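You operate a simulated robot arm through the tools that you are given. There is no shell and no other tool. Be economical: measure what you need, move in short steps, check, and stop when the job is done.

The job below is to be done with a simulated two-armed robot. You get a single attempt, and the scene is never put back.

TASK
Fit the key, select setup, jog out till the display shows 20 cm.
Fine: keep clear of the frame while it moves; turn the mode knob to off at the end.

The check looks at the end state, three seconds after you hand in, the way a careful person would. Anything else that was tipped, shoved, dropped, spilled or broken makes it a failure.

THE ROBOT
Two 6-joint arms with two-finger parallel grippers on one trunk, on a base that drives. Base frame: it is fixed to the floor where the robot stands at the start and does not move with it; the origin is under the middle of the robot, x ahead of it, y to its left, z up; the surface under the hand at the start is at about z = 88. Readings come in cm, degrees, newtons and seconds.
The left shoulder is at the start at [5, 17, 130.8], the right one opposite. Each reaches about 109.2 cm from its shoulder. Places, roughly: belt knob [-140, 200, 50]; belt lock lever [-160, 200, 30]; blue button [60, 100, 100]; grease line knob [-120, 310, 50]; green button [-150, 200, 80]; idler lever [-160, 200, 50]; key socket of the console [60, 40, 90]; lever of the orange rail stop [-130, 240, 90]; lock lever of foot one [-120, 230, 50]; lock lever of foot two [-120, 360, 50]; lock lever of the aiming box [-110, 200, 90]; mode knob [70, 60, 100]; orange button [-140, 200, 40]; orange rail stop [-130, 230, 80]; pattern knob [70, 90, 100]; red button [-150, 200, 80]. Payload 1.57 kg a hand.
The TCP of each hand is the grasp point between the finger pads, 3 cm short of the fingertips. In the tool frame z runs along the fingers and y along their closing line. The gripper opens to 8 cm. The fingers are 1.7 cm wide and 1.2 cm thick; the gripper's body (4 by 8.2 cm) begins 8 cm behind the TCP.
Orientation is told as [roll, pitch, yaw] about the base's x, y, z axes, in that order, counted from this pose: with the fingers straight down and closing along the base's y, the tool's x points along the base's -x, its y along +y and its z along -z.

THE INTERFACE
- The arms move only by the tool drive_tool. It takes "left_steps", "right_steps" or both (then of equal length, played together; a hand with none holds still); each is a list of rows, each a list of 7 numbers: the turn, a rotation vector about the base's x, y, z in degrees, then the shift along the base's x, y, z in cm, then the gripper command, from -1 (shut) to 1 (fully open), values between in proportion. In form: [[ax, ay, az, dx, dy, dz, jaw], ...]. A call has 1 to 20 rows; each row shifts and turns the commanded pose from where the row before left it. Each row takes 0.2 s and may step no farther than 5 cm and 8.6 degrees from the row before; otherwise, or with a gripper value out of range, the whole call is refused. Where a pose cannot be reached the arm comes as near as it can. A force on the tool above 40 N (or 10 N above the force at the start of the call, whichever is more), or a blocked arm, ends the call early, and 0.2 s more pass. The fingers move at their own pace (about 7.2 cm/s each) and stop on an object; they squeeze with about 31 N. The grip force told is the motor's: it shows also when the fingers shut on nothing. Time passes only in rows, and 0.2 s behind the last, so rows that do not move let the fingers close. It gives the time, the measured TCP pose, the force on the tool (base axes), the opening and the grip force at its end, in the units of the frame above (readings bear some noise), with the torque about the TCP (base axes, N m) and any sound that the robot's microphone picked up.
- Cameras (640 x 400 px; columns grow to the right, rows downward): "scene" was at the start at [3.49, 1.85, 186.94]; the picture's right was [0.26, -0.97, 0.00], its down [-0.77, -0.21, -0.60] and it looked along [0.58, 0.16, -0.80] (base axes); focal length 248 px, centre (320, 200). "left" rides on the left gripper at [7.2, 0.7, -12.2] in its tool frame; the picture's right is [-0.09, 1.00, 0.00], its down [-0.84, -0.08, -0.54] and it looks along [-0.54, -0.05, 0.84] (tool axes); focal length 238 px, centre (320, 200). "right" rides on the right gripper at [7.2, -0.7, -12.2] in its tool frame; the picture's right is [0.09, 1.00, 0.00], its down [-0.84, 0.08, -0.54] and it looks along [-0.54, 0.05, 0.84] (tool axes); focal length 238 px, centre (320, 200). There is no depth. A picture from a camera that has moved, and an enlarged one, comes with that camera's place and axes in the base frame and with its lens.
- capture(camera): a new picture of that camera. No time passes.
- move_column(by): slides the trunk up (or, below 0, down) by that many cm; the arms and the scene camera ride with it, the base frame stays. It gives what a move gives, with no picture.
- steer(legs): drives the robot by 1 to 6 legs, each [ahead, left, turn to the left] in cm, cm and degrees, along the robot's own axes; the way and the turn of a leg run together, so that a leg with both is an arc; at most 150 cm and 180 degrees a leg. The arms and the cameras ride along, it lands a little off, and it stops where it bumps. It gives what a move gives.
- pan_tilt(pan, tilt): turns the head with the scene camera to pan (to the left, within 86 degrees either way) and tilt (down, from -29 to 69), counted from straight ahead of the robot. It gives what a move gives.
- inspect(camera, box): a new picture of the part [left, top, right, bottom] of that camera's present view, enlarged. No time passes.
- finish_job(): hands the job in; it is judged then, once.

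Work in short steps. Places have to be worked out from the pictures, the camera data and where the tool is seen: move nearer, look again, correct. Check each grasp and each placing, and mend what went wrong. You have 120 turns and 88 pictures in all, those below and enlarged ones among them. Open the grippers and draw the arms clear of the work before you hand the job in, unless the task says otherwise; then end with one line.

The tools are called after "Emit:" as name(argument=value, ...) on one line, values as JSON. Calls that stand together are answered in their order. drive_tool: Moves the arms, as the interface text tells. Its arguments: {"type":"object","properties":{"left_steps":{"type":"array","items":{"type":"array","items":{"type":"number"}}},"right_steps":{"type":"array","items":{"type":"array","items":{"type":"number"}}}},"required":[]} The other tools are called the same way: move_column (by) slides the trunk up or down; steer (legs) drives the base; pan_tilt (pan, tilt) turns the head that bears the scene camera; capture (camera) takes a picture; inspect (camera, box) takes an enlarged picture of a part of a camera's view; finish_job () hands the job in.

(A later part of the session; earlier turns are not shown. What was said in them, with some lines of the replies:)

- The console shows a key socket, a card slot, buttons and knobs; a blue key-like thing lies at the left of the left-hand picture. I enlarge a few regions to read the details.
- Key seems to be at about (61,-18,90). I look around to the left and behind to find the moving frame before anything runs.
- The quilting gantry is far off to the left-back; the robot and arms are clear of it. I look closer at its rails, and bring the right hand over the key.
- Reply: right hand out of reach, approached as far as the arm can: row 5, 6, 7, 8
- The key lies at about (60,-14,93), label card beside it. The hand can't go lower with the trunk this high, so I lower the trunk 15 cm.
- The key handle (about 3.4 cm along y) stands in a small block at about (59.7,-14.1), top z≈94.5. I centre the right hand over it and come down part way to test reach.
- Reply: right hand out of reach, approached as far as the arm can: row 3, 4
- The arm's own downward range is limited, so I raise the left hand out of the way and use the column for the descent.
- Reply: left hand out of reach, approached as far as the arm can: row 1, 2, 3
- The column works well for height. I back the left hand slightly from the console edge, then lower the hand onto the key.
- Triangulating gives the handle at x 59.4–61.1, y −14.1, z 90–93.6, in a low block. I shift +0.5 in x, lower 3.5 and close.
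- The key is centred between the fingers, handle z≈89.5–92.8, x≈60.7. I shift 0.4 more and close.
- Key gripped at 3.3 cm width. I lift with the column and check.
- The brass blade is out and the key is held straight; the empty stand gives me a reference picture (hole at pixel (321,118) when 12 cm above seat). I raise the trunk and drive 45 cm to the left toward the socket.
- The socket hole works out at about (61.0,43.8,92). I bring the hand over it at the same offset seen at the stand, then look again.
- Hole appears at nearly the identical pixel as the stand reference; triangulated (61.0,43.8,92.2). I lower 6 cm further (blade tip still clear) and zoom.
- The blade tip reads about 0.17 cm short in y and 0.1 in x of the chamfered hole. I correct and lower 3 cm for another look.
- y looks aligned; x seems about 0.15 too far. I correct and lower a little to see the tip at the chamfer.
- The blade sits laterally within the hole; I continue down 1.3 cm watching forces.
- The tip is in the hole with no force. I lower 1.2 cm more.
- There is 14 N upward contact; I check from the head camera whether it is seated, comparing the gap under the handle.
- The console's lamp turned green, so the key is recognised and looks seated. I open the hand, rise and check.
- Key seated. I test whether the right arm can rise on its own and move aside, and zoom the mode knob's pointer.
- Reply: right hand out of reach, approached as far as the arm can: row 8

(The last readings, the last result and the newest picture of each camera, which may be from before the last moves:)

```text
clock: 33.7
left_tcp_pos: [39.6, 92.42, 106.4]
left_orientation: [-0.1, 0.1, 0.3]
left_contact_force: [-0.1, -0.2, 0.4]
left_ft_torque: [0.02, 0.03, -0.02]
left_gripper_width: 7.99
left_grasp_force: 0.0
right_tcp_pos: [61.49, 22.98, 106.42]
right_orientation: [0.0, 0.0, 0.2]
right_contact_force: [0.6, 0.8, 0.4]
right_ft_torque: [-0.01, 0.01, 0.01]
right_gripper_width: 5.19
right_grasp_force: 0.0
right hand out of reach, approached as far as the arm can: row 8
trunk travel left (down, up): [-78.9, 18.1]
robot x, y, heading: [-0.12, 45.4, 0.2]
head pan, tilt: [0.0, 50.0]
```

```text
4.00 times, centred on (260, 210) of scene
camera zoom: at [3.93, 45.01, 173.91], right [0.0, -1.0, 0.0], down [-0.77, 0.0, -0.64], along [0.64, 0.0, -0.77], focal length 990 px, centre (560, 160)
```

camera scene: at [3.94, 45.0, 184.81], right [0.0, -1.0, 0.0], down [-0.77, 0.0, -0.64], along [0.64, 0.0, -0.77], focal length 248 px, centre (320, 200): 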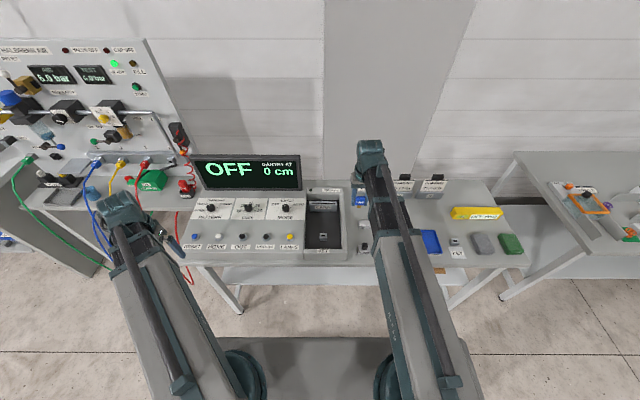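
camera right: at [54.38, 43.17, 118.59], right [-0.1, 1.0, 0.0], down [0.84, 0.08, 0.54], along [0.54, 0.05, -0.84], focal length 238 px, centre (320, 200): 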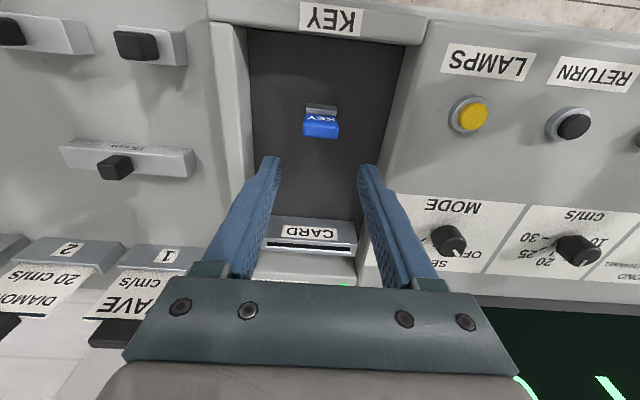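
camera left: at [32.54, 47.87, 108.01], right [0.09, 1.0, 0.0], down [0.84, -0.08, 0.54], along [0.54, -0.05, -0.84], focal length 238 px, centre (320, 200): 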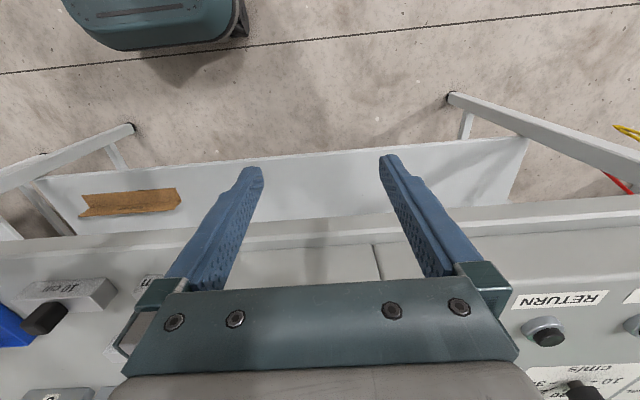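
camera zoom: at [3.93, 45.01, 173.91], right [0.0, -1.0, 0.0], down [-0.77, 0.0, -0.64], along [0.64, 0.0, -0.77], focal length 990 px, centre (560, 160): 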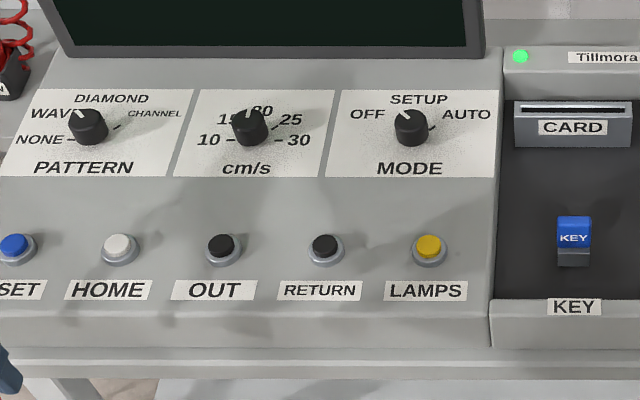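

Arms move only horizontally plus trunk height, it seems. I retract the right hand off the desk edge and bring the left hand over the mode knob at about (71.8,59.9).

Emit:
drive_tool(right_steps=[[0, 0, 0, -3, 0, 0, 0.3], [0, 0, 0, -3, 0, 0, 0.3], [0, 0, 0, -3, 0, 0, 0.3], [0, 0, 0, -3, 0, 0, 0.3], [0, 0, 0, -3, 0, 0, 0.3], [0, 0, 0, -3, 0, 0, 0.3], [0, 0, 0, -3, 0, 0, 0.3], [0, 0, 0, 0, 0, 0, 0.3], [0, 0, 0, 0, 0, 0, 0.3], [0, 0, 0, 0, 0, 0, 0.3], [0, 0, 0, 0, 0, 0, 0.3]], left_steps=[[0, 0, 0, 2.9, -2.9, 0, 1], [0, 0, 0, 2.9, -2.9, 0, 1], [0, 0, 0, 2.9, -2.9, 0, 1], [0, 0, 0, 2.9, -2.9, 0, 1], [0, 0, 0, 2.9, -2.9, 0, 1], [0, 0, 0, 2.9, -3, 0, 1], [0, 0, 0, 2.9, -3, 0, 1], [0, 0, 0, 2.9, -3, 0, 1], [0, 0, 0, 3, -3, 0, 1], [0, 0, 0, 3, -3, 0, 1], [0, 0, 0, 3, -3, 0, 1]])

Emit:
capture(camera="left")

```text
clock: 36.1
left_tcp_pos: [71.94, 59.86, 106.29]
left_orientation: [0.1, 0.0, 0.3]
left_contact_force: [-0.2, 0.5, 0.2]
left_ft_torque: [0.0, -0.01, -0.02]
left_gripper_width: 7.99
left_grasp_force: 0.0
right_tcp_pos: [45.37, 22.61, 106.4]
right_orientation: [0.1, 0.1, 0.2]
right_contact_force: [0.0, -0.9, -0.1]
right_ft_torque: [0.0, -0.02, -0.05]
right_gripper_width: 5.23
right_grasp_force: 0.0
right hand out of reach, approached as far as the arm can: row 6, 7
trunk travel left (down, up): [-78.9, 18.1]
robot x, y, heading: [-0.01, 45.09, 0.3]
head pan, tilt: [0.0, 50.0]
```

```text
53 pictures are left
camera left: at [64.65, 60.49, 118.58], right [0.09, 1.0, 0.0], down [0.84, -0.07, 0.54], along [0.54, -0.05, -0.84], focal length 238 px, centre (320, 200)
```

left: 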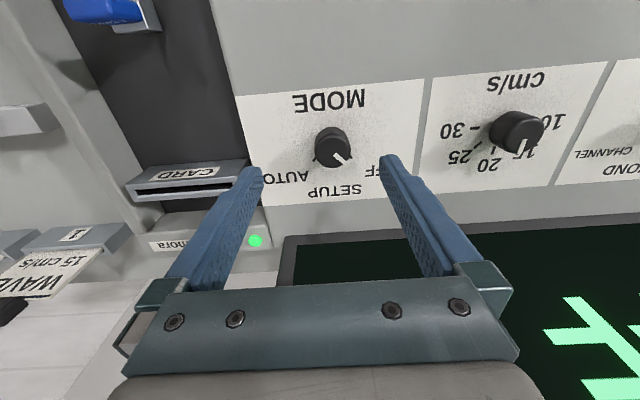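

Knob seems ~1 cm further left of the hand centre. I lower 3 cm and zoom on the knob.

Emit:
move_column(by=-2.5)

Emit:
inspect(camera="left", box=[240, 90, 400, 220])

```text
clock: 36.8
left_tcp_pos: [71.86, 59.98, 103.78]
left_orientation: [0.0, 0.1, 0.4]
left_contact_force: [-0.4, 0.1, -0.3]
left_ft_torque: [0.02, 0.02, 0.02]
left_gripper_width: 8.02
left_grasp_force: 0.0
right_tcp_pos: [45.34, 22.56, 103.84]
right_orientation: [0.0, 0.1, 0.2]
right_contact_force: [-0.8, 0.9, 0.5]
right_ft_torque: [0.02, 0.04, -0.01]
right_gripper_width: 5.18
right_grasp_force: 0.2
trunk travel left (down, up): [-76.4, 20.6]
robot x, y, heading: [-0.03, 45.11, 0.2]
head pan, tilt: [0.0, 50.0]
```

```text
3.08 times, centred on (320, 155) of left
camera zoom: at [64.56, 60.56, 116.1], right [0.09, 1.0, 0.0], down [0.84, -0.07, 0.54], along [0.54, -0.05, -0.84], focal length 733 px, centre (320, 338)
```

zoom: 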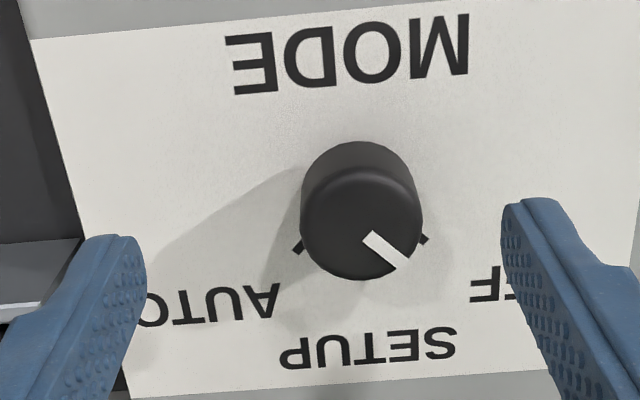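

Knob: centre about (72.8,60.9), 3.1 cm across, z 95.3–98.3, pointer 45° left at OFF; SETUP is 45° clockwise. I centre, lower to TCP 99 and check.

Emit:
drive_tool(left_steps=[[0, 0, 0, 0.9, 0.9, 0, 1]])

Emit:
move_column(by=-4.7)

Emit:
capture(camera="left")

```text
clock: 37.2
left_tcp_pos: [72.68, 60.8, 103.89]
left_orientation: [0.0, 0.0, 0.3]
left_contact_force: [0.0, 0.6, 0.0]
left_ft_torque: [-0.02, 0.0, -0.02]
left_gripper_width: 8.0
left_grasp_force: 0.1
right_tcp_pos: [45.43, 22.66, 103.9]
right_orientation: [0.0, 0.0, 0.2]
right_contact_force: [0.4, 0.1, -0.4]
right_ft_torque: [-0.02, 0.02, -0.02]
right_gripper_width: 5.23
right_grasp_force: 0.1
trunk travel left (down, up): [-76.4, 20.6]
robot x, y, heading: [-0.47, 45.14, 0.2]
head pan, tilt: [0.0, 50.0]
```

```text
clock: 38.1
left_tcp_pos: [72.83, 60.7, 99.09]
left_orientation: [0.1, 0.1, 0.4]
left_contact_force: [-0.1, 0.4, 0.6]
left_ft_torque: [0.01, 0.03, 0.0]
left_gripper_width: 7.99
left_grasp_force: 0.0
right_tcp_pos: [45.36, 22.55, 99.17]
right_orientation: [0.0, 0.1, 0.2]
right_contact_force: [-0.1, 1.3, 0.5]
right_ft_torque: [0.06, 0.0, 0.02]
right_gripper_width: 5.2
right_grasp_force: 0.0
trunk travel left (down, up): [-71.7, 25.3]
robot x, y, heading: [0.05, 45.33, 0.3]
head pan, tilt: [0.0, 50.0]
```

```text
51 pictures are left
camera left: at [65.44, 61.46, 111.41], right [0.09, 1.0, 0.0], down [0.84, -0.07, 0.54], along [0.54, -0.05, -0.84], focal length 238 px, centre (320, 200)
```

left: 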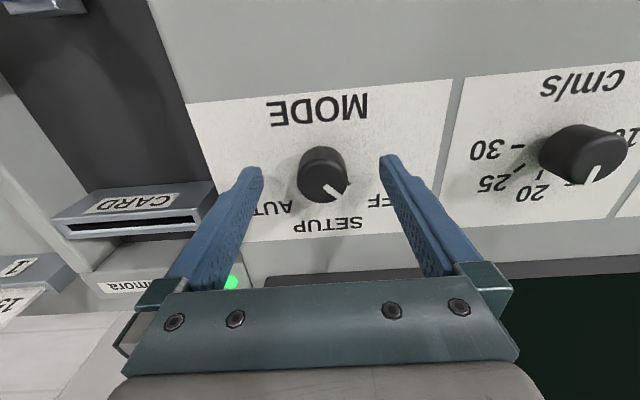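

Knob centred between the fingertips. I close and check force before turning.

Emit:
drive_tool(left_steps=[[0, 0, 0, 0, 0.15, 0, -1], [0, 0, 0, 0, 0, 0, -1], [0, 0, 0, 0, 0, 0, -1], [0, 0, 0, 0, 0, 0, -1]])

Emit:
drive_tool(left_steps=[[0, 0, -7.5, 0, 0, 0, -1], [0, 0, -7.5, 0, 0, 0, -1], [0, 0, -7.5, 0, 0, 0, -1], [0, 0, -7.5, 0, 0, 0, -1], [0, 0, -7.5, 0, 0, 0, -1], [0, 0, -7.5, 0, 0, 0, -1], [0, 0, 0, 0, 0, 0, -1]])

Emit:
capture(camera="left")

```text
clock: 39.1
left_tcp_pos: [72.72, 60.95, 99.2]
left_orientation: [0.1, 0.1, 0.4]
left_contact_force: [0.3, -2.2, -0.1]
left_ft_torque: [-0.18, 0.05, 0.01]
left_gripper_width: 3.26
left_grasp_force: 40.3
right_tcp_pos: [45.35, 22.58, 99.22]
right_orientation: [0.0, 0.0, 0.2]
right_contact_force: [-0.7, 0.0, 0.6]
right_ft_torque: [0.01, 0.0, -0.03]
right_gripper_width: 5.18
right_grasp_force: 0.1
trunk travel left (down, up): [-71.7, 25.3]
robot x, y, heading: [-0.04, 45.35, 0.2]
head pan, tilt: [0.0, 50.0]
```

```text
clock: 40.7
left_tcp_pos: [72.78, 61.0, 99.34]
left_orientation: [0.1, 0.0, -44.8]
left_contact_force: [8.4, 8.0, 11.9]
left_ft_torque: [0.27, 0.19, 0.05]
left_gripper_width: 3.25
left_grasp_force: 40.8
right_tcp_pos: [45.38, 22.67, 99.23]
right_orientation: [0.1, 0.1, 0.2]
right_contact_force: [-1.3, -0.4, 1.1]
right_ft_torque: [0.03, -0.01, 0.01]
right_gripper_width: 5.19
right_grasp_force: 0.1
trunk travel left (down, up): [-71.7, 25.3]
robot x, y, heading: [-0.04, 45.17, 0.4]
head pan, tilt: [0.0, 50.0]
```

```text
50 pictures are left
camera left: at [68.07, 66.65, 111.41], right [0.77, 0.64, 0.0], down [0.54, -0.65, 0.54], along [0.35, -0.41, -0.84], focal length 238 px, centre (320, 200)
```

left: 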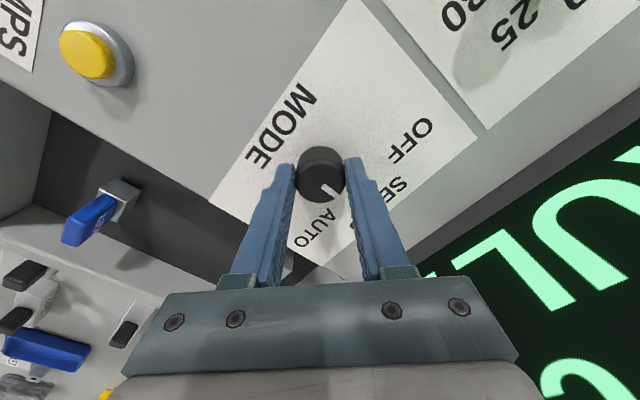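

The display now shows something like "FAULT". I look at it and at the knob.

Emit:
inspect(camera="left", box=[256, 120, 416, 260])

Emit:
capture(camera="scene")

```text
2.86 times, centred on (336, 190) of left
camera zoom: at [68.07, 66.65, 111.41], right [0.77, 0.64, 0.0], down [0.54, -0.65, 0.54], along [0.35, -0.41, -0.84], focal length 681 px, centre (274, 229)
```

zoom: 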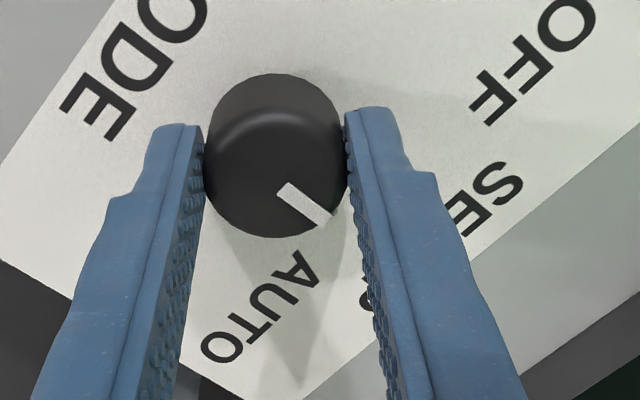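

```text
48 pictures are left
camera scene: at [3.94, 45.06, 166.72], right [0.0, -1.0, 0.0], down [-0.77, 0.0, -0.64], along [0.64, 0.0, -0.77], focal length 248 px, centre (320, 200)
```

scene: 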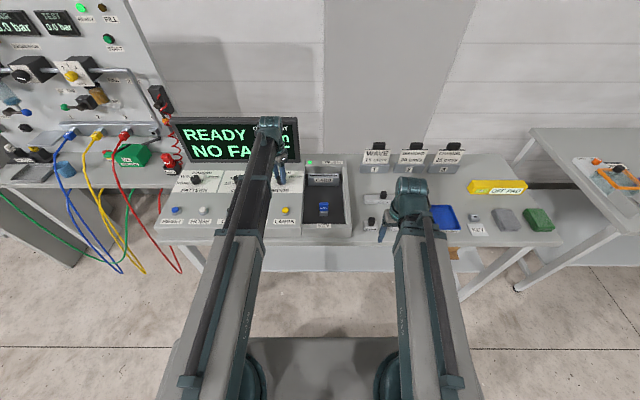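

"READY / NO FAULT", and the pointer is straight ahead at SETUP. I release, lift and look at the panel.

Emit:
drive_tool(left_steps=[[0, 0, 0, 0, 0, 0, 0.6], [0, 0, 0, 0, 0, 0, 0.6], [0, 0, 0, 0, 0, 0, 0.6]])

Emit:
move_column(by=7)

Emit:
drive_tool(left_steps=[[0, 0, 7.5, -2, 2, 0, -1], [0, 0, 7.5, -2, 2.5, 0, -1], [0, 0, 7.5, -2.5, 2.5, 0, -1], [0, 0, 7.5, -2.5, 2.5, 0, -1], [0, 0, 7.5, -2.5, 2.5, 0, -1], [0, 0, 7.5, -2.5, 2.5, 0, -1]])

Emit:
capture(camera="left")

Emit:
capture(camera="scene")

```text
clock: 41.5
left_tcp_pos: [72.67, 60.93, 99.29]
left_orientation: [0.0, 0.1, -44.8]
left_contact_force: [0.3, -0.4, -0.3]
left_ft_torque: [0.03, 0.03, 0.0]
left_gripper_width: 6.39
left_grasp_force: 0.2
right_tcp_pos: [45.32, 22.69, 99.2]
right_orientation: [0.0, 0.0, 0.1]
right_contact_force: [-0.5, 0.1, 0.7]
right_ft_torque: [0.0, 0.02, 0.0]
right_gripper_width: 5.21
right_grasp_force: 0.1
trunk travel left (down, up): [-71.7, 25.3]
robot x, y, heading: [-0.09, 45.33, 0.0]
head pan, tilt: [0.0, 50.0]
```

```text
clock: 42.6
left_tcp_pos: [72.81, 60.99, 106.12]
left_orientation: [0.0, 0.0, -44.7]
left_contact_force: [0.0, 0.4, -0.6]
left_ft_torque: [0.01, 0.0, 0.0]
left_gripper_width: 6.4
left_grasp_force: 0.0
right_tcp_pos: [45.39, 22.62, 106.11]
right_orientation: [-0.1, 0.1, 0.2]
right_contact_force: [0.5, -0.2, -0.7]
right_ft_torque: [0.01, -0.02, -0.03]
right_gripper_width: 5.16
right_grasp_force: 0.0
trunk travel left (down, up): [-78.7, 18.3]
robot x, y, heading: [-0.26, 45.28, 0.2]
head pan, tilt: [0.0, 50.0]
```

```text
clock: 44.0
left_tcp_pos: [58.78, 75.47, 106.2]
left_orientation: [0.0, 0.1, 0.5]
left_contact_force: [0.1, 0.0, -0.2]
left_ft_torque: [-0.02, -0.04, 0.0]
left_gripper_width: 0.0
left_grasp_force: 21.3
right_tcp_pos: [45.27, 22.58, 106.21]
right_orientation: [0.0, 0.1, 0.2]
right_contact_force: [-0.8, 0.6, 0.0]
right_ft_torque: [0.0, 0.02, 0.02]
right_gripper_width: 5.2
right_grasp_force: 0.0
trunk travel left (down, up): [-78.7, 18.3]
robot x, y, heading: [-0.42, 44.99, 0.1]
head pan, tilt: [0.0, 50.0]
```

```text
47 pictures are left
camera left: at [51.5, 76.12, 118.41], right [0.09, 1.0, 0.0], down [0.84, -0.07, 0.54], along [0.54, -0.05, -0.84], focal length 238 px, centre (320, 200)
```

left: 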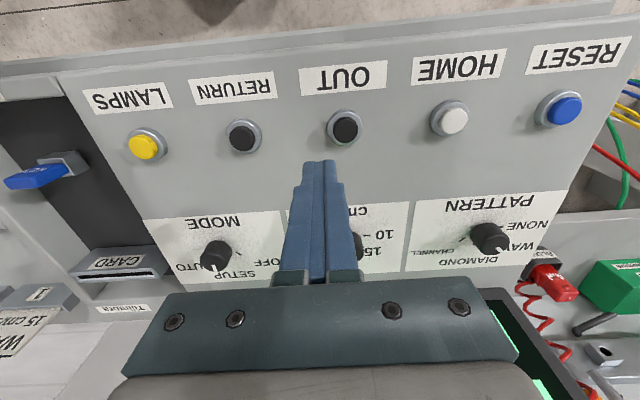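

```text
46 pictures are left
camera scene: at [3.89, 45.01, 173.71], right [0.0, -1.0, 0.0], down [-0.77, 0.0, -0.64], along [0.64, 0.0, -0.77], focal length 248 px, centre (320, 200)
```

scene: 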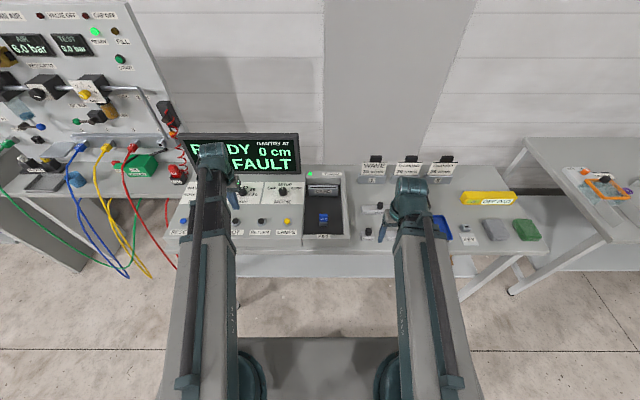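

The OUT button is at about (57.8,77.8), top near z 97. I place the closed fingertips above it, lower to ~2 cm clearance and check.

Emit:
drive_tool(left_steps=[[0, 0, 0, -1.0, 2.3, 0, -1]])

Emit:
move_column(by=-4.2)

Emit:
capture(camera="left")

Emit:
inspect(camera="scene", box=[160, 120, 320, 220])

```text
clock: 44.4
left_tcp_pos: [57.8, 77.94, 106.29]
left_orientation: [0.1, 0.0, 0.3]
left_contact_force: [0.0, -1.1, 0.2]
left_ft_torque: [0.06, 0.01, 0.03]
left_gripper_width: 0.02
left_grasp_force: 20.9
right_tcp_pos: [45.4, 22.67, 106.22]
right_orientation: [0.1, 0.1, 0.3]
right_contact_force: [0.0, 0.2, -0.4]
right_ft_torque: [-0.05, -0.02, -0.02]
right_gripper_width: 5.2
right_grasp_force: 0.1
trunk travel left (down, up): [-78.7, 18.3]
robot x, y, heading: [0.06, 45.13, 0.2]
head pan, tilt: [0.0, 50.0]
```

```text
clock: 45.3
left_tcp_pos: [57.84, 77.72, 101.94]
left_orientation: [0.0, 0.0, 0.2]
left_contact_force: [-0.1, -0.3, 0.4]
left_ft_torque: [-0.04, -0.02, -0.01]
left_gripper_width: 0.02
left_grasp_force: 20.9
right_tcp_pos: [45.33, 22.63, 101.96]
right_orientation: [0.0, 0.1, 0.2]
right_contact_force: [0.9, 0.3, 0.1]
right_ft_torque: [-0.01, 0.0, 0.02]
right_gripper_width: 5.2
right_grasp_force: 0.1
trunk travel left (down, up): [-74.5, 22.5]
robot x, y, heading: [0.43, 44.96, 0.3]
head pan, tilt: [0.0, 50.0]
```

```text
45 pictures are left
camera left: at [50.53, 78.41, 114.21], right [0.09, 1.0, 0.0], down [0.84, -0.07, 0.54], along [0.54, -0.05, -0.84], focal length 238 px, centre (320, 200)
```

left: 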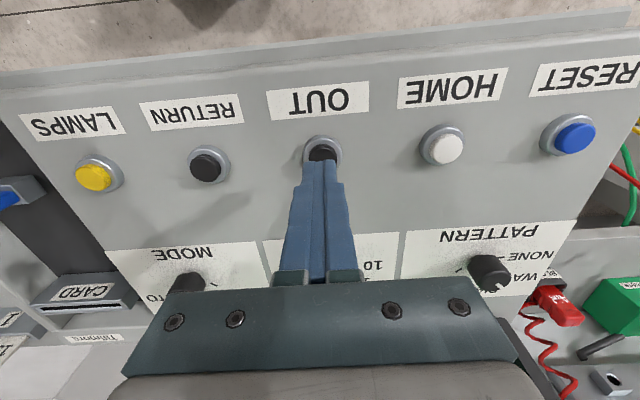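

```text
4.00 times, centred on (240, 170) of scene
camera zoom: at [3.92, 44.97, 169.51], right [0.0, -1.0, 0.0], down [-0.77, 0.0, -0.64], along [0.64, 0.0, -0.77], focal length 990 px, centre (640, 320)
```

zoom: 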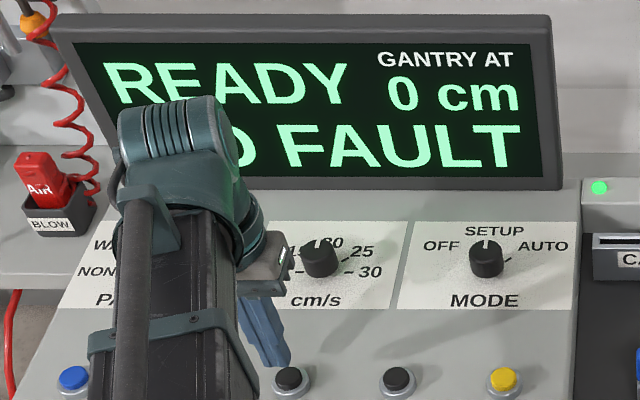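

Aligned; the "0 cm" reading stays visible to the head camera. I shift −0.3 in x and step down carefully.

Emit:
drive_tool(left_steps=[[0, 0, 0, -0.3, 0.1, 0, -1]])

Emit:
move_column(by=-1.5)

Emit:
move_column(by=-0.4)

Emit:
inspect(camera="scene", box=[160, 120, 320, 220])

Emit:
inspect(camera="left", box=[256, 100, 384, 220])

```text
clock: 45.7
left_tcp_pos: [57.58, 77.88, 102.01]
left_orientation: [-0.1, 0.1, 0.4]
left_contact_force: [-0.7, -0.4, 0.0]
left_ft_torque: [-0.01, 0.01, 0.03]
left_gripper_width: 0.02
left_grasp_force: 21.6
right_tcp_pos: [45.4, 22.56, 102.0]
right_orientation: [0.1, 0.1, 0.2]
right_contact_force: [0.1, -0.1, 0.3]
right_ft_torque: [0.02, 0.01, -0.02]
right_gripper_width: 5.23
right_grasp_force: 0.2
trunk travel left (down, up): [-74.5, 22.5]
robot x, y, heading: [0.01, 45.19, 0.1]
head pan, tilt: [0.0, 50.0]
```

```text
clock: 46.3
left_tcp_pos: [57.44, 77.75, 100.44]
left_orientation: [0.0, 0.0, 0.3]
left_contact_force: [-0.4, 0.1, 0.4]
left_ft_torque: [0.0, 0.0, 0.03]
left_gripper_width: 0.01
left_grasp_force: 22.0
right_tcp_pos: [45.39, 22.59, 100.47]
right_orientation: [0.0, 0.0, 0.2]
right_contact_force: [0.1, 0.4, -0.2]
right_ft_torque: [0.0, 0.02, -0.02]
right_gripper_width: 5.2
right_grasp_force: 0.0
trunk travel left (down, up): [-73.0, 24.0]
robot x, y, heading: [0.01, 45.13, 0.4]
head pan, tilt: [0.0, 50.0]
```

```text
clock: 46.8
left_tcp_pos: [57.47, 77.91, 99.99]
left_orientation: [0.0, -0.1, 0.3]
left_contact_force: [-0.2, 0.3, 0.2]
left_ft_torque: [-0.01, 0.05, -0.01]
left_gripper_width: 0.0
left_grasp_force: 21.5
right_tcp_pos: [45.47, 22.57, 100.14]
right_orientation: [0.1, 0.0, 0.2]
right_contact_force: [0.3, -0.6, -0.5]
right_ft_torque: [-0.02, 0.01, -0.02]
right_gripper_width: 5.21
right_grasp_force: 0.1
trunk travel left (down, up): [-72.6, 24.4]
robot x, y, heading: [-0.23, 44.9, -0.1]
head pan, tilt: [0.0, 50.0]
```

```text
4.00 times, centred on (240, 170) of scene
camera zoom: at [3.93, 44.98, 167.61], right [0.0, -1.0, 0.0], down [-0.77, 0.0, -0.64], along [0.64, 0.0, -0.77], focal length 990 px, centre (640, 320)
```

zoom: 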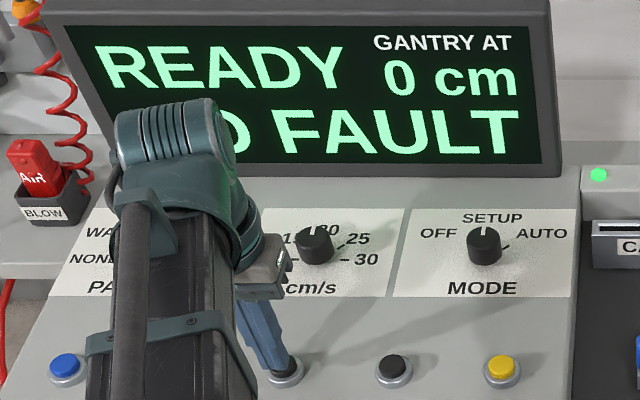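

```text
3.33 times, centred on (320, 160) of left
camera zoom: at [50.24, 78.52, 112.3], right [0.09, 1.0, 0.0], down [0.84, -0.07, 0.54], along [0.54, -0.05, -0.84], focal length 794 px, centre (320, 333)
```

zoom: 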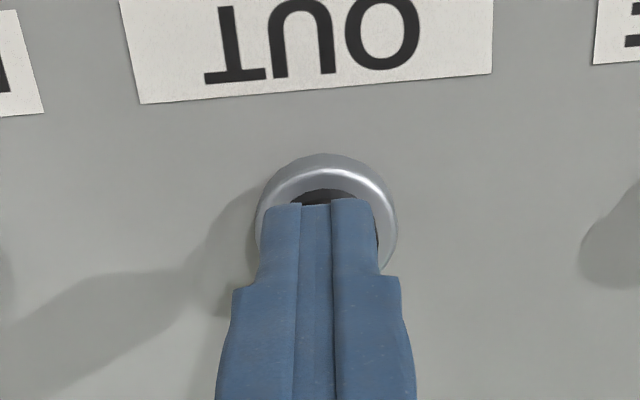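

Fingers are over the cap, no contact yet. Stepping down 0.3 at a time.

Emit:
move_column(by=-0.3)

Emit:
move_column(by=-0.2)

Emit:
inspect(camera="scene", box=[160, 120, 320, 220])

```text
clock: 47.3
left_tcp_pos: [57.44, 77.82, 99.64]
left_orientation: [0.0, -0.1, 0.3]
left_contact_force: [0.4, -0.7, 0.9]
left_ft_torque: [0.0, 0.0, -0.02]
left_gripper_width: 0.0
left_grasp_force: 21.3
right_tcp_pos: [45.37, 22.53, 99.73]
right_orientation: [0.0, 0.2, 0.2]
right_contact_force: [-0.6, 1.1, -0.8]
right_ft_torque: [0.0, 0.02, 0.03]
right_gripper_width: 5.17
right_grasp_force: 0.1
trunk travel left (down, up): [-72.3, 24.7]
robot x, y, heading: [0.17, 45.21, 0.3]
head pan, tilt: [0.0, 50.0]
```

```text
clock: 47.9
left_tcp_pos: [57.45, 77.87, 99.66]
left_orientation: [0.0, 0.0, 0.3]
left_contact_force: [0.5, -0.8, 0.2]
left_ft_torque: [-0.01, 0.0, 0.02]
left_gripper_width: 0.01
left_grasp_force: 21.3
right_tcp_pos: [45.39, 22.64, 99.62]
right_orientation: [0.0, 0.1, 0.2]
right_contact_force: [0.2, 0.4, -0.2]
right_ft_torque: [0.0, -0.03, 0.03]
right_gripper_width: 5.2
right_grasp_force: 0.1
trunk travel left (down, up): [-72.1, 24.9]
robot x, y, heading: [0.1, 45.3, -0.1]
head pan, tilt: [0.0, 50.0]
```

```text
4.00 times, centred on (240, 170) of scene
camera zoom: at [3.93, 44.98, 167.11], right [0.0, -1.0, 0.0], down [-0.77, 0.0, -0.64], along [0.64, 0.0, -0.77], focal length 990 px, centre (640, 320)
```

zoom: 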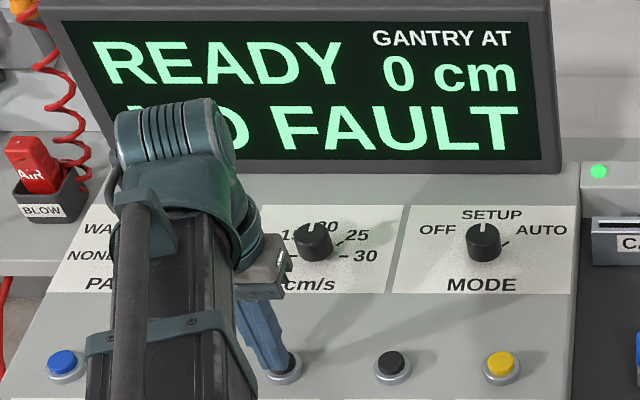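

Still no contact. Continue in 0.2 steps, looking for force.

Emit:
move_column(by=-0.25)

Emit:
move_column(by=-0.2)

```text
clock: 48.4
left_tcp_pos: [57.52, 77.9, 99.38]
left_orientation: [0.0, 0.1, 0.3]
left_contact_force: [0.6, 0.1, 0.2]
left_ft_torque: [0.0, -0.03, -0.01]
left_gripper_width: 0.0
left_grasp_force: 21.1
right_tcp_pos: [45.37, 22.66, 99.41]
right_orientation: [0.0, 0.2, 0.1]
right_contact_force: [-0.2, -0.6, 0.0]
right_ft_torque: [0.03, -0.02, 0.03]
right_gripper_width: 5.21
right_grasp_force: 0.1
trunk travel left (down, up): [-71.8, 25.2]
robot x, y, heading: [0.11, 44.99, 0.3]
head pan, tilt: [0.0, 50.0]
```

```text
clock: 48.9
left_tcp_pos: [57.54, 77.95, 99.08]
left_orientation: [0.0, 0.0, 0.3]
left_contact_force: [0.6, -0.7, 0.1]
left_ft_torque: [-0.06, 0.02, -0.01]
left_gripper_width: 0.01
left_grasp_force: 21.2
right_tcp_pos: [45.39, 22.63, 99.22]
right_orientation: [0.0, 0.1, 0.2]
right_contact_force: [0.8, -0.1, 0.6]
right_ft_torque: [0.02, -0.03, -0.02]
right_gripper_width: 5.2
right_grasp_force: 0.1
trunk travel left (down, up): [-71.6, 25.4]
robot x, y, heading: [0.48, 44.88, 0.2]
head pan, tilt: [0.0, 50.0]
```

Emit:
inspect(camera="left", box=[180, 100, 400, 240])

```text
2.86 times, centred on (290, 170) of left
camera zoom: at [50.24, 78.52, 111.35], right [0.09, 1.0, 0.0], down [0.84, -0.07, 0.54], along [0.54, -0.05, -0.84], focal length 681 px, centre (406, 286)
```

zoom: 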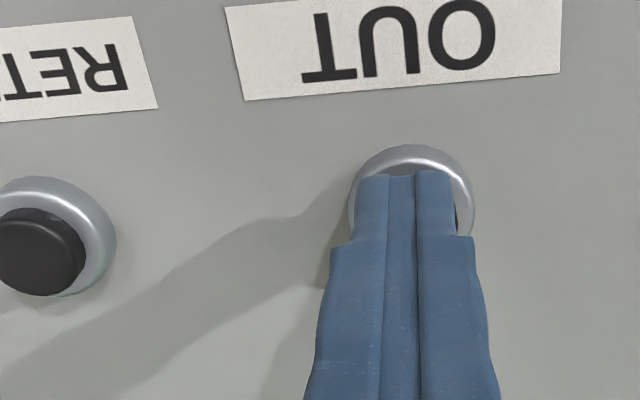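

Alignment still good. Continuing down.

Emit:
move_column(by=-0.25)

Emit:
move_column(by=-0.2)

Emit:
inspect(camera="scene", box=[160, 120, 320, 220])

```text
clock: 49.4
left_tcp_pos: [57.5, 77.88, 98.76]
left_orientation: [0.1, 0.1, 0.3]
left_contact_force: [-0.4, -0.9, 0.4]
left_ft_torque: [-0.05, 0.0, 0.01]
left_gripper_width: 0.0
left_grasp_force: 21.9
right_tcp_pos: [45.46, 22.7, 98.85]
right_orientation: [0.0, 0.1, 0.1]
right_contact_force: [-0.4, 0.7, -0.8]
right_ft_torque: [0.0, -0.01, 0.0]
right_gripper_width: 5.2
right_grasp_force: 0.0
trunk travel left (down, up): [-71.4, 25.6]
robot x, y, heading: [-0.09, 45.14, 0.4]
head pan, tilt: [0.0, 50.0]
```

```text
clock: 49.9
left_tcp_pos: [57.58, 77.91, 98.67]
left_orientation: [0.1, 0.0, 0.3]
left_contact_force: [0.3, 0.5, 2.2]
left_ft_torque: [0.04, 0.0, 0.03]
left_gripper_width: 0.01
left_grasp_force: 21.2
right_tcp_pos: [45.32, 22.51, 98.75]
right_orientation: [0.1, 0.1, 0.2]
right_contact_force: [-0.5, -0.1, 0.0]
right_ft_torque: [0.01, 0.01, 0.0]
right_gripper_width: 5.23
right_grasp_force: 0.2
trunk travel left (down, up): [-71.2, 25.8]
robot x, y, heading: [0.08, 44.93, -0.1]
head pan, tilt: [0.0, 50.0]
heard: click
```

```text
4.00 times, centred on (240, 170) of scene
camera zoom: at [3.92, 44.98, 166.21], right [0.0, -1.0, 0.0], down [-0.77, 0.0, -0.64], along [0.64, 0.0, -0.77], focal length 990 px, centre (640, 320)
```

zoom: 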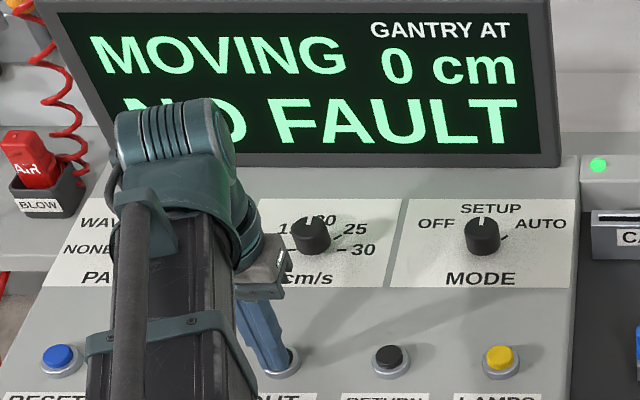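

Click heard, display says MOVING. I hold for a short time and read the display to get the speed.

Emit:
drive_tool(left_steps=[[0, 0, 0, 0, 0, 0, -1], [0, 0, 0, 0, 0, 0, -1], [0, 0, 0, 0, 0, 0, -1], [0, 0, 0, 0, 0, 0, -1]])

Emit:
inspect(camera="scene", box=[160, 120, 320, 220])

```text
clock: 50.9
left_tcp_pos: [57.46, 77.88, 98.66]
left_orientation: [0.0, 0.1, 0.3]
left_contact_force: [0.1, -0.3, 1.4]
left_ft_torque: [0.0, -0.05, -0.01]
left_gripper_width: 0.03
left_grasp_force: 21.0
right_tcp_pos: [45.44, 22.63, 98.72]
right_orientation: [0.1, 0.1, 0.1]
right_contact_force: [-0.4, -0.3, -0.4]
right_ft_torque: [0.0, 0.01, 0.0]
right_gripper_width: 5.2
right_grasp_force: 0.0
trunk travel left (down, up): [-71.2, 25.8]
robot x, y, heading: [0.22, 44.86, 0.0]
head pan, tilt: [0.0, 50.0]
```

```text
4.00 times, centred on (240, 170) of scene
camera zoom: at [3.93, 44.98, 166.21], right [0.0, -1.0, 0.0], down [-0.77, 0.0, -0.64], along [0.64, 0.0, -0.77], focal length 990 px, centre (640, 320)
```

zoom: 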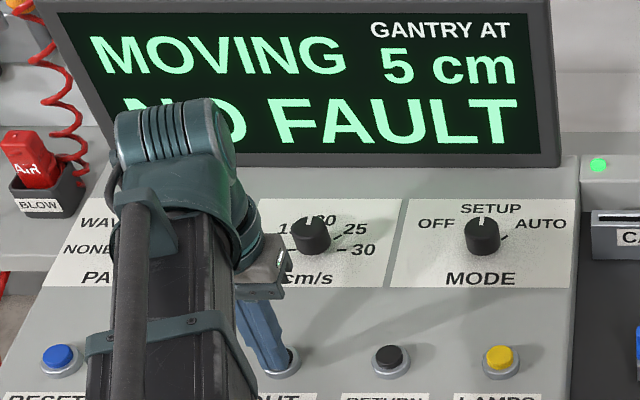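

About 5 cm/s. I hold another 2 s and read.

Emit:
drive_tool(left_steps=[[0, 0, 0, 0, 0, 0, -1], [0, 0, 0, 0, 0, 0, -1], [0, 0, 0, 0, 0, 0, -1], [0, 0, 0, 0, 0, 0, -1], [0, 0, 0, 0, 0, 0, -1], [0, 0, 0, 0, 0, 0, -1], [0, 0, 0, 0, 0, 0, -1], [0, 0, 0, 0, 0, 0, -1], [0, 0, 0, 0, 0, 0, -1]])

Emit:
inspect(camera="scene", box=[160, 120, 320, 220])

```text
clock: 52.9
left_tcp_pos: [57.57, 77.92, 98.59]
left_orientation: [0.0, 0.1, 0.3]
left_contact_force: [0.2, 0.6, 1.9]
left_ft_torque: [0.01, -0.02, 0.01]
left_gripper_width: 0.0
left_grasp_force: 21.5
right_tcp_pos: [45.4, 22.53, 98.69]
right_orientation: [0.1, 0.1, 0.2]
right_contact_force: [0.2, -0.2, -0.3]
right_ft_torque: [0.04, 0.03, 0.01]
right_gripper_width: 5.19
right_grasp_force: 0.1
trunk travel left (down, up): [-71.2, 25.8]
robot x, y, heading: [0.15, 45.19, 0.1]
head pan, tilt: [0.0, 50.0]
```

```text
4.00 times, centred on (240, 170) of scene
camera zoom: at [3.93, 44.98, 166.21], right [0.0, -1.0, 0.0], down [-0.77, 0.0, -0.64], along [0.64, 0.0, -0.77], focal length 990 px, centre (640, 320)
```

zoom: 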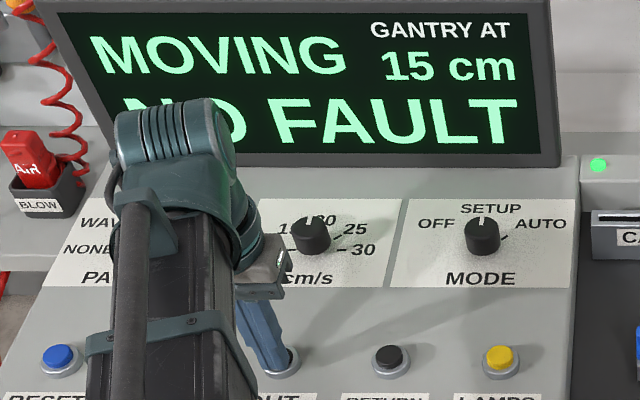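

15 cm at 5 cm/s: I hold 0.8 s more, then lift, which should let go near 20.

Emit:
drive_tool(left_steps=[[0, 0, 0, 0, 0, 0, -1], [0, 0, 0, 0, 0, 0, -1], [0, 0, 0, 0, 0, 0, -1]])

Emit:
move_column(by=1.0)

Emit:
inspect(camera="scene", box=[160, 120, 320, 220])

```text
clock: 53.7
left_tcp_pos: [57.57, 77.88, 98.69]
left_orientation: [-0.1, 0.0, 0.3]
left_contact_force: [-0.3, 0.4, 1.1]
left_ft_torque: [-0.01, 0.01, 0.05]
left_gripper_width: 0.04
left_grasp_force: 21.7
right_tcp_pos: [45.35, 22.64, 98.74]
right_orientation: [0.0, 0.1, 0.3]
right_contact_force: [-0.3, -0.3, 0.4]
right_ft_torque: [0.01, -0.02, 0.03]
right_gripper_width: 5.19
right_grasp_force: 0.0
trunk travel left (down, up): [-71.2, 25.8]
robot x, y, heading: [-0.3, 45.31, -0.1]
head pan, tilt: [0.0, 50.0]
```

```text
clock: 54.3
left_tcp_pos: [57.46, 77.88, 99.73]
left_orientation: [0.0, 0.0, 0.4]
left_contact_force: [-0.4, 0.0, -0.7]
left_ft_torque: [-0.01, 0.02, 0.02]
left_gripper_width: 0.0
left_grasp_force: 21.4
right_tcp_pos: [45.46, 22.6, 99.66]
right_orientation: [0.0, 0.0, 0.1]
right_contact_force: [-0.9, 0.1, 0.9]
right_ft_torque: [-0.03, 0.01, 0.02]
right_gripper_width: 5.18
right_grasp_force: 0.0
trunk travel left (down, up): [-72.2, 24.8]
robot x, y, heading: [0.18, 45.23, -0.0]
head pan, tilt: [0.0, 50.0]
```

```text
4.00 times, centred on (240, 170) of scene
camera zoom: at [3.95, 44.99, 167.21], right [0.0, -1.0, 0.0], down [-0.77, 0.0, -0.64], along [0.64, 0.0, -0.77], focal length 990 px, centre (640, 320)
```

zoom: 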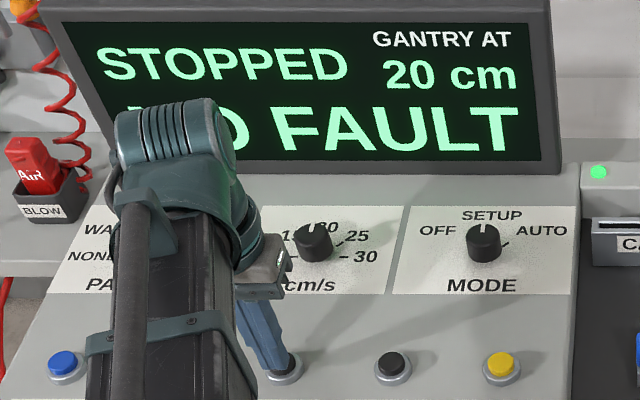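

STOPPED at 20 cm. Now I rise and go back to the mode knob with the hand yawed −45°, so that turning back to 0° sets OFF.

Emit:
move_column(by=6.5)

Emit:
drive_tool(left_steps=[[0, 0, -7.5, 2.5, -2.8, 0, 0.6], [0, 0, -7.5, 2.5, -2.8, 0, 0.6], [0, 0, -7.5, 2.5, -2.8, 0, 0.6], [0, 0, -7.5, 2.5, -2.8, 0, 0.6], [0, 0, -7.5, 2.6, -2.8, 0, 0.6], [0, 0, -7.5, 2.7, -2.9, 0, 0.6]])

Emit:
capture(camera="left")

```text
clock: 55.4
left_tcp_pos: [57.47, 77.89, 106.13]
left_orientation: [0.0, 0.0, 0.3]
left_contact_force: [-0.1, -0.2, -0.4]
left_ft_torque: [0.0, 0.01, 0.0]
left_gripper_width: 0.0
left_grasp_force: 20.9
right_tcp_pos: [45.39, 22.58, 106.16]
right_orientation: [0.0, 0.1, 0.2]
right_contact_force: [0.2, -0.1, 0.4]
right_ft_torque: [-0.02, -0.03, -0.03]
right_gripper_width: 5.19
right_grasp_force: 0.0
trunk travel left (down, up): [-78.7, 18.3]
robot x, y, heading: [0.09, 44.85, 0.4]
head pan, tilt: [0.0, 50.0]
```

```text
clock: 56.8
left_tcp_pos: [72.94, 60.94, 106.15]
left_orientation: [0.0, 0.0, -44.8]
left_contact_force: [0.0, -0.4, 0.2]
left_ft_torque: [-0.03, 0.03, 0.0]
left_gripper_width: 6.37
left_grasp_force: 0.1
right_tcp_pos: [45.42, 22.53, 106.11]
right_orientation: [0.0, 0.2, 0.1]
right_contact_force: [-0.3, 0.3, 0.4]
right_ft_torque: [-0.02, 0.02, 0.02]
right_gripper_width: 5.2
right_grasp_force: 0.1
trunk travel left (down, up): [-78.7, 18.3]
robot x, y, heading: [-0.1, 44.87, 0.0]
head pan, tilt: [0.0, 50.0]
```

```text
35 pictures are left
camera left: at [68.22, 66.5, 118.39], right [0.77, 0.64, 0.0], down [0.54, -0.65, 0.54], along [0.35, -0.41, -0.84], focal length 238 px, centre (320, 200)
```

left: 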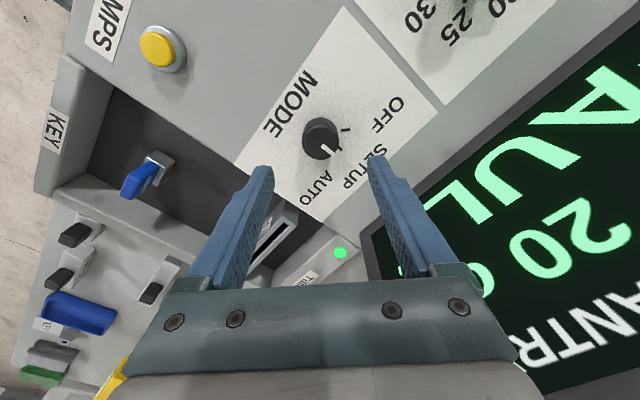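

Positioned nearly as before; small correction, then lower 7 cm, grip and turn +45°.

Emit:
drive_tool(left_steps=[[0, 0, 0, -0.13, 0.13, 0, 0.6]])

Emit:
move_column(by=-7)

Emit:
drive_tool(left_steps=[[0, 0, 0, 0, 0, 0, -1], [0, 0, 0, 0, 0, 0, -1], [0, 0, 0, 0, 0, 0, -1], [0, 0, 0, 0, 0, 0, -1]])

Emit:
inspect(camera="left", box=[256, 120, 416, 260])

```text
clock: 57.2
left_tcp_pos: [72.78, 61.09, 106.18]
left_orientation: [0.0, 0.0, -44.8]
left_contact_force: [-0.3, -0.2, 0.2]
left_ft_torque: [-0.01, 0.0, 0.0]
left_gripper_width: 6.39
left_grasp_force: 0.0
right_tcp_pos: [45.45, 22.6, 106.14]
right_orientation: [0.0, 0.1, 0.2]
right_contact_force: [0.1, 1.0, -0.2]
right_ft_torque: [0.03, -0.01, 0.0]
right_gripper_width: 5.22
right_grasp_force: 0.1
trunk travel left (down, up): [-78.7, 18.3]
robot x, y, heading: [0.07, 45.01, 0.2]
head pan, tilt: [0.0, 50.0]
```

```text
clock: 58.2
left_tcp_pos: [72.74, 61.09, 99.13]
left_orientation: [0.0, -0.1, -44.7]
left_contact_force: [0.1, -0.5, 0.0]
left_ft_torque: [0.03, -0.02, 0.0]
left_gripper_width: 6.38
left_grasp_force: 0.0
right_tcp_pos: [45.38, 22.51, 99.19]
right_orientation: [0.0, 0.1, 0.2]
right_contact_force: [-0.2, -0.9, 0.4]
right_ft_torque: [0.02, 0.0, 0.03]
right_gripper_width: 5.2
right_grasp_force: 0.0
trunk travel left (down, up): [-71.7, 25.3]
robot x, y, heading: [-0.05, 45.19, 0.3]
head pan, tilt: [0.0, 50.0]
```

```text
clock: 59.2
left_tcp_pos: [72.86, 61.1, 99.11]
left_orientation: [0.1, 0.0, -44.7]
left_contact_force: [5.4, 3.1, 5.1]
left_ft_torque: [0.09, -0.05, 0.0]
left_gripper_width: 3.25
left_grasp_force: 40.5
right_tcp_pos: [45.49, 22.58, 99.13]
right_orientation: [0.0, 0.1, 0.2]
right_contact_force: [-0.2, 0.4, 0.9]
right_ft_torque: [0.04, -0.02, -0.01]
right_gripper_width: 5.17
right_grasp_force: 0.0
trunk travel left (down, up): [-71.7, 25.3]
robot x, y, heading: [0.05, 45.23, 0.1]
head pan, tilt: [0.0, 50.0]
```

```text
2.86 times, centred on (336, 190) of left
camera zoom: at [68.03, 66.69, 111.4], right [0.77, 0.64, 0.0], down [0.54, -0.64, 0.54], along [0.35, -0.41, -0.84], focal length 681 px, centre (274, 229)
```

zoom: 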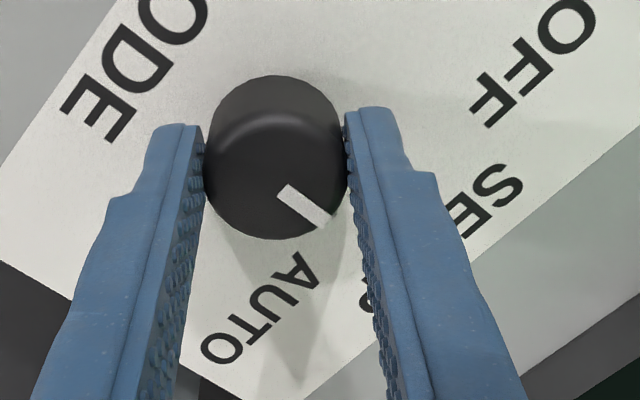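

Gripped with pointer at SETUP. Now turn +45°, release, and check.

Emit:
drive_tool(left_steps=[[0, 0, 7.5, 0, 0, 0, -1], [0, 0, 7.5, 0, 0, 0, -1], [0, 0, 7.5, 0, 0, 0, -1], [0, 0, 7.5, 0, 0, 0, -1], [0, 0, 7.5, 0, 0, 0, -1], [0, 0, 7.5, 0, 0, 0, -1], [0, 0, 0, 0, 0, 0, -1]])

Emit:
drive_tool(left_steps=[[0, 0, 0, 0, 0, 0, 0.6], [0, 0, 0, 0, 0, 0, 0.6], [0, 0, 0, 0, 0, 0, 0.6]])

Emit:
move_column(by=8)

Emit:
capture(camera="left")

Emit:
capture(camera="scene")

```text
clock: 60.8
left_tcp_pos: [72.66, 61.03, 99.09]
left_orientation: [-0.1, 0.1, 0.2]
left_contact_force: [-2.3, -9.3, -3.7]
left_ft_torque: [-0.34, -1.15, -0.05]
left_gripper_width: 3.26
left_grasp_force: 40.9
right_tcp_pos: [45.37, 22.52, 99.1]
right_orientation: [0.0, 0.1, 0.3]
right_contact_force: [0.5, 0.6, 0.2]
right_ft_torque: [-0.01, 0.02, -0.01]
right_gripper_width: 5.17
right_grasp_force: 0.0
trunk travel left (down, up): [-71.7, 25.3]
robot x, y, heading: [-0.5, 44.9, 0.3]
head pan, tilt: [0.0, 50.0]
```

```text
clock: 61.6
left_tcp_pos: [72.67, 61.11, 99.14]
left_orientation: [0.1, 0.0, 0.2]
left_contact_force: [0.3, 0.1, -0.8]
left_ft_torque: [0.0, -0.02, -0.01]
left_gripper_width: 6.38
left_grasp_force: 0.2
right_tcp_pos: [45.3, 22.66, 99.21]
right_orientation: [0.0, 0.1, 0.2]
right_contact_force: [0.3, -0.1, -0.3]
right_ft_torque: [-0.04, 0.01, 0.01]
right_gripper_width: 5.15
right_grasp_force: 0.1
trunk travel left (down, up): [-71.7, 25.3]
robot x, y, heading: [-0.28, 45.05, 0.4]
head pan, tilt: [0.0, 50.0]
```

```text
clock: 62.8
left_tcp_pos: [72.71, 61.18, 107.24]
left_orientation: [0.0, 0.0, 0.2]
left_contact_force: [-0.4, 0.5, -0.4]
left_ft_torque: [-0.01, 0.01, -0.01]
left_gripper_width: 6.41
left_grasp_force: 0.0
right_tcp_pos: [45.31, 22.58, 107.23]
right_orientation: [0.0, 0.1, 0.2]
right_contact_force: [-1.7, 0.2, 0.5]
right_ft_torque: [-0.02, 0.0, 0.01]
right_gripper_width: 5.2
right_grasp_force: 0.0
trunk travel left (down, up): [-79.7, 17.3]
robot x, y, heading: [-0.24, 44.97, 0.4]
head pan, tilt: [0.0, 50.0]
```

```text
33 pictures are left
camera left: at [65.46, 61.75, 119.39], right [0.09, 1.0, 0.0], down [0.84, -0.07, 0.54], along [0.54, -0.05, -0.84], focal length 238 px, centre (320, 200)
```

left: 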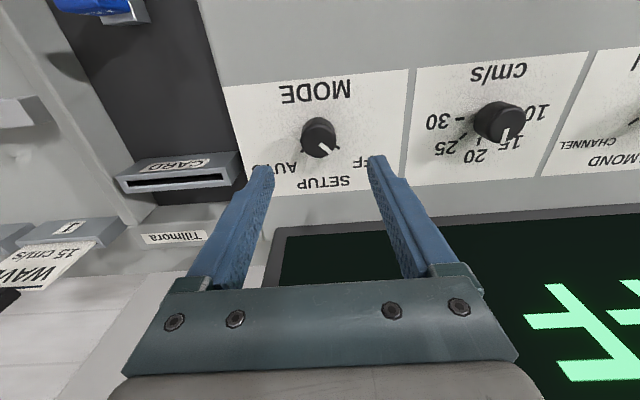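

```text
32 pictures are left
camera scene: at [3.96, 44.98, 174.71], right [0.0, -1.0, 0.0], down [-0.77, 0.0, -0.64], along [0.64, 0.0, -0.77], focal length 248 px, centre (320, 200)
```

scene: 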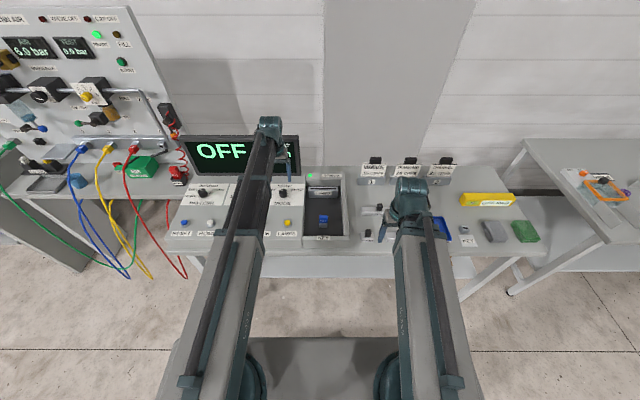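

Display says OFF. I draw the left arm back clear of the console and take a final look.

Emit:
drive_tool(left_steps=[[0, 0, 0, -2.9, 2.5, 0, 0.6], [0, 0, 0, -3, 2.5, 0, 0.6], [0, 0, 0, -3, 2.5, 0, 0.6], [0, 0, 0, -3, 2.5, 0, 0.6], [0, 0, 0, -3, 2.5, 0, 0.6], [0, 0, 0, -3, 3, 0, 0.6], [0, 0, 0, -3, 3, 0, 0.6], [0, 0, 0, -3, 3, 0, 0.6], [0, 0, 0, -3, 3, 0, 0.6], [0, 0, 0, -3, 3, 0, 0.6], [0, 0, 0, -2, 3, 0, 0.6]])

Emit:
inspect(camera="scene", box=[160, 120, 400, 270])

```text
clock: 65.2
left_tcp_pos: [40.73, 91.74, 107.21]
left_orientation: [-0.1, 0.0, 0.2]
left_contact_force: [0.3, -0.7, -0.1]
left_ft_torque: [0.04, 0.03, -0.03]
left_gripper_width: 6.41
left_grasp_force: 0.2
right_tcp_pos: [45.42, 22.68, 107.13]
right_orientation: [0.0, 0.1, 0.2]
right_contact_force: [0.3, 0.9, 0.1]
right_ft_torque: [-0.04, 0.01, 0.0]
right_gripper_width: 5.17
right_grasp_force: 0.0
trunk travel left (down, up): [-79.7, 17.3]
robot x, y, heading: [0.18, 45.21, 0.4]
head pan, tilt: [0.0, 50.0]
```

```text
2.67 times, centred on (280, 195) of scene
camera zoom: at [3.92, 45.03, 174.71], right [0.0, -1.0, 0.0], down [-0.77, 0.0, -0.64], along [0.64, 0.0, -0.77], focal length 660 px, centre (427, 213)
```

zoom: 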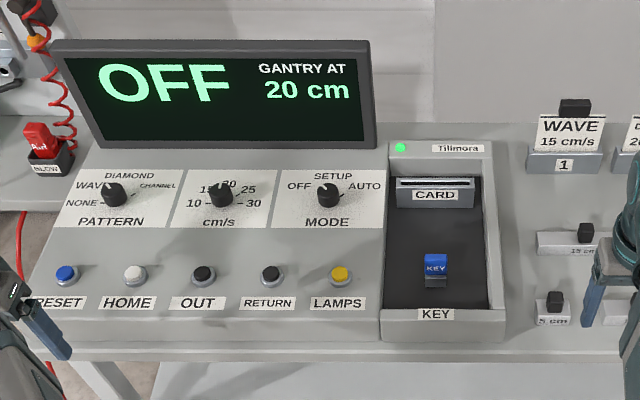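

The display shows OFF with the gantry at 20 cm, the key is seated with the lamp green, and both arms are clear with hands open. Handing in.

Emit:
finish_job()

```text
The job is handed in.
```

The job is handed in: the key is fitted, setup was selected, the gantry was jogged out to 20 cm on the display, and the mode knob is back at off. The arms stayed well clear of the frame.
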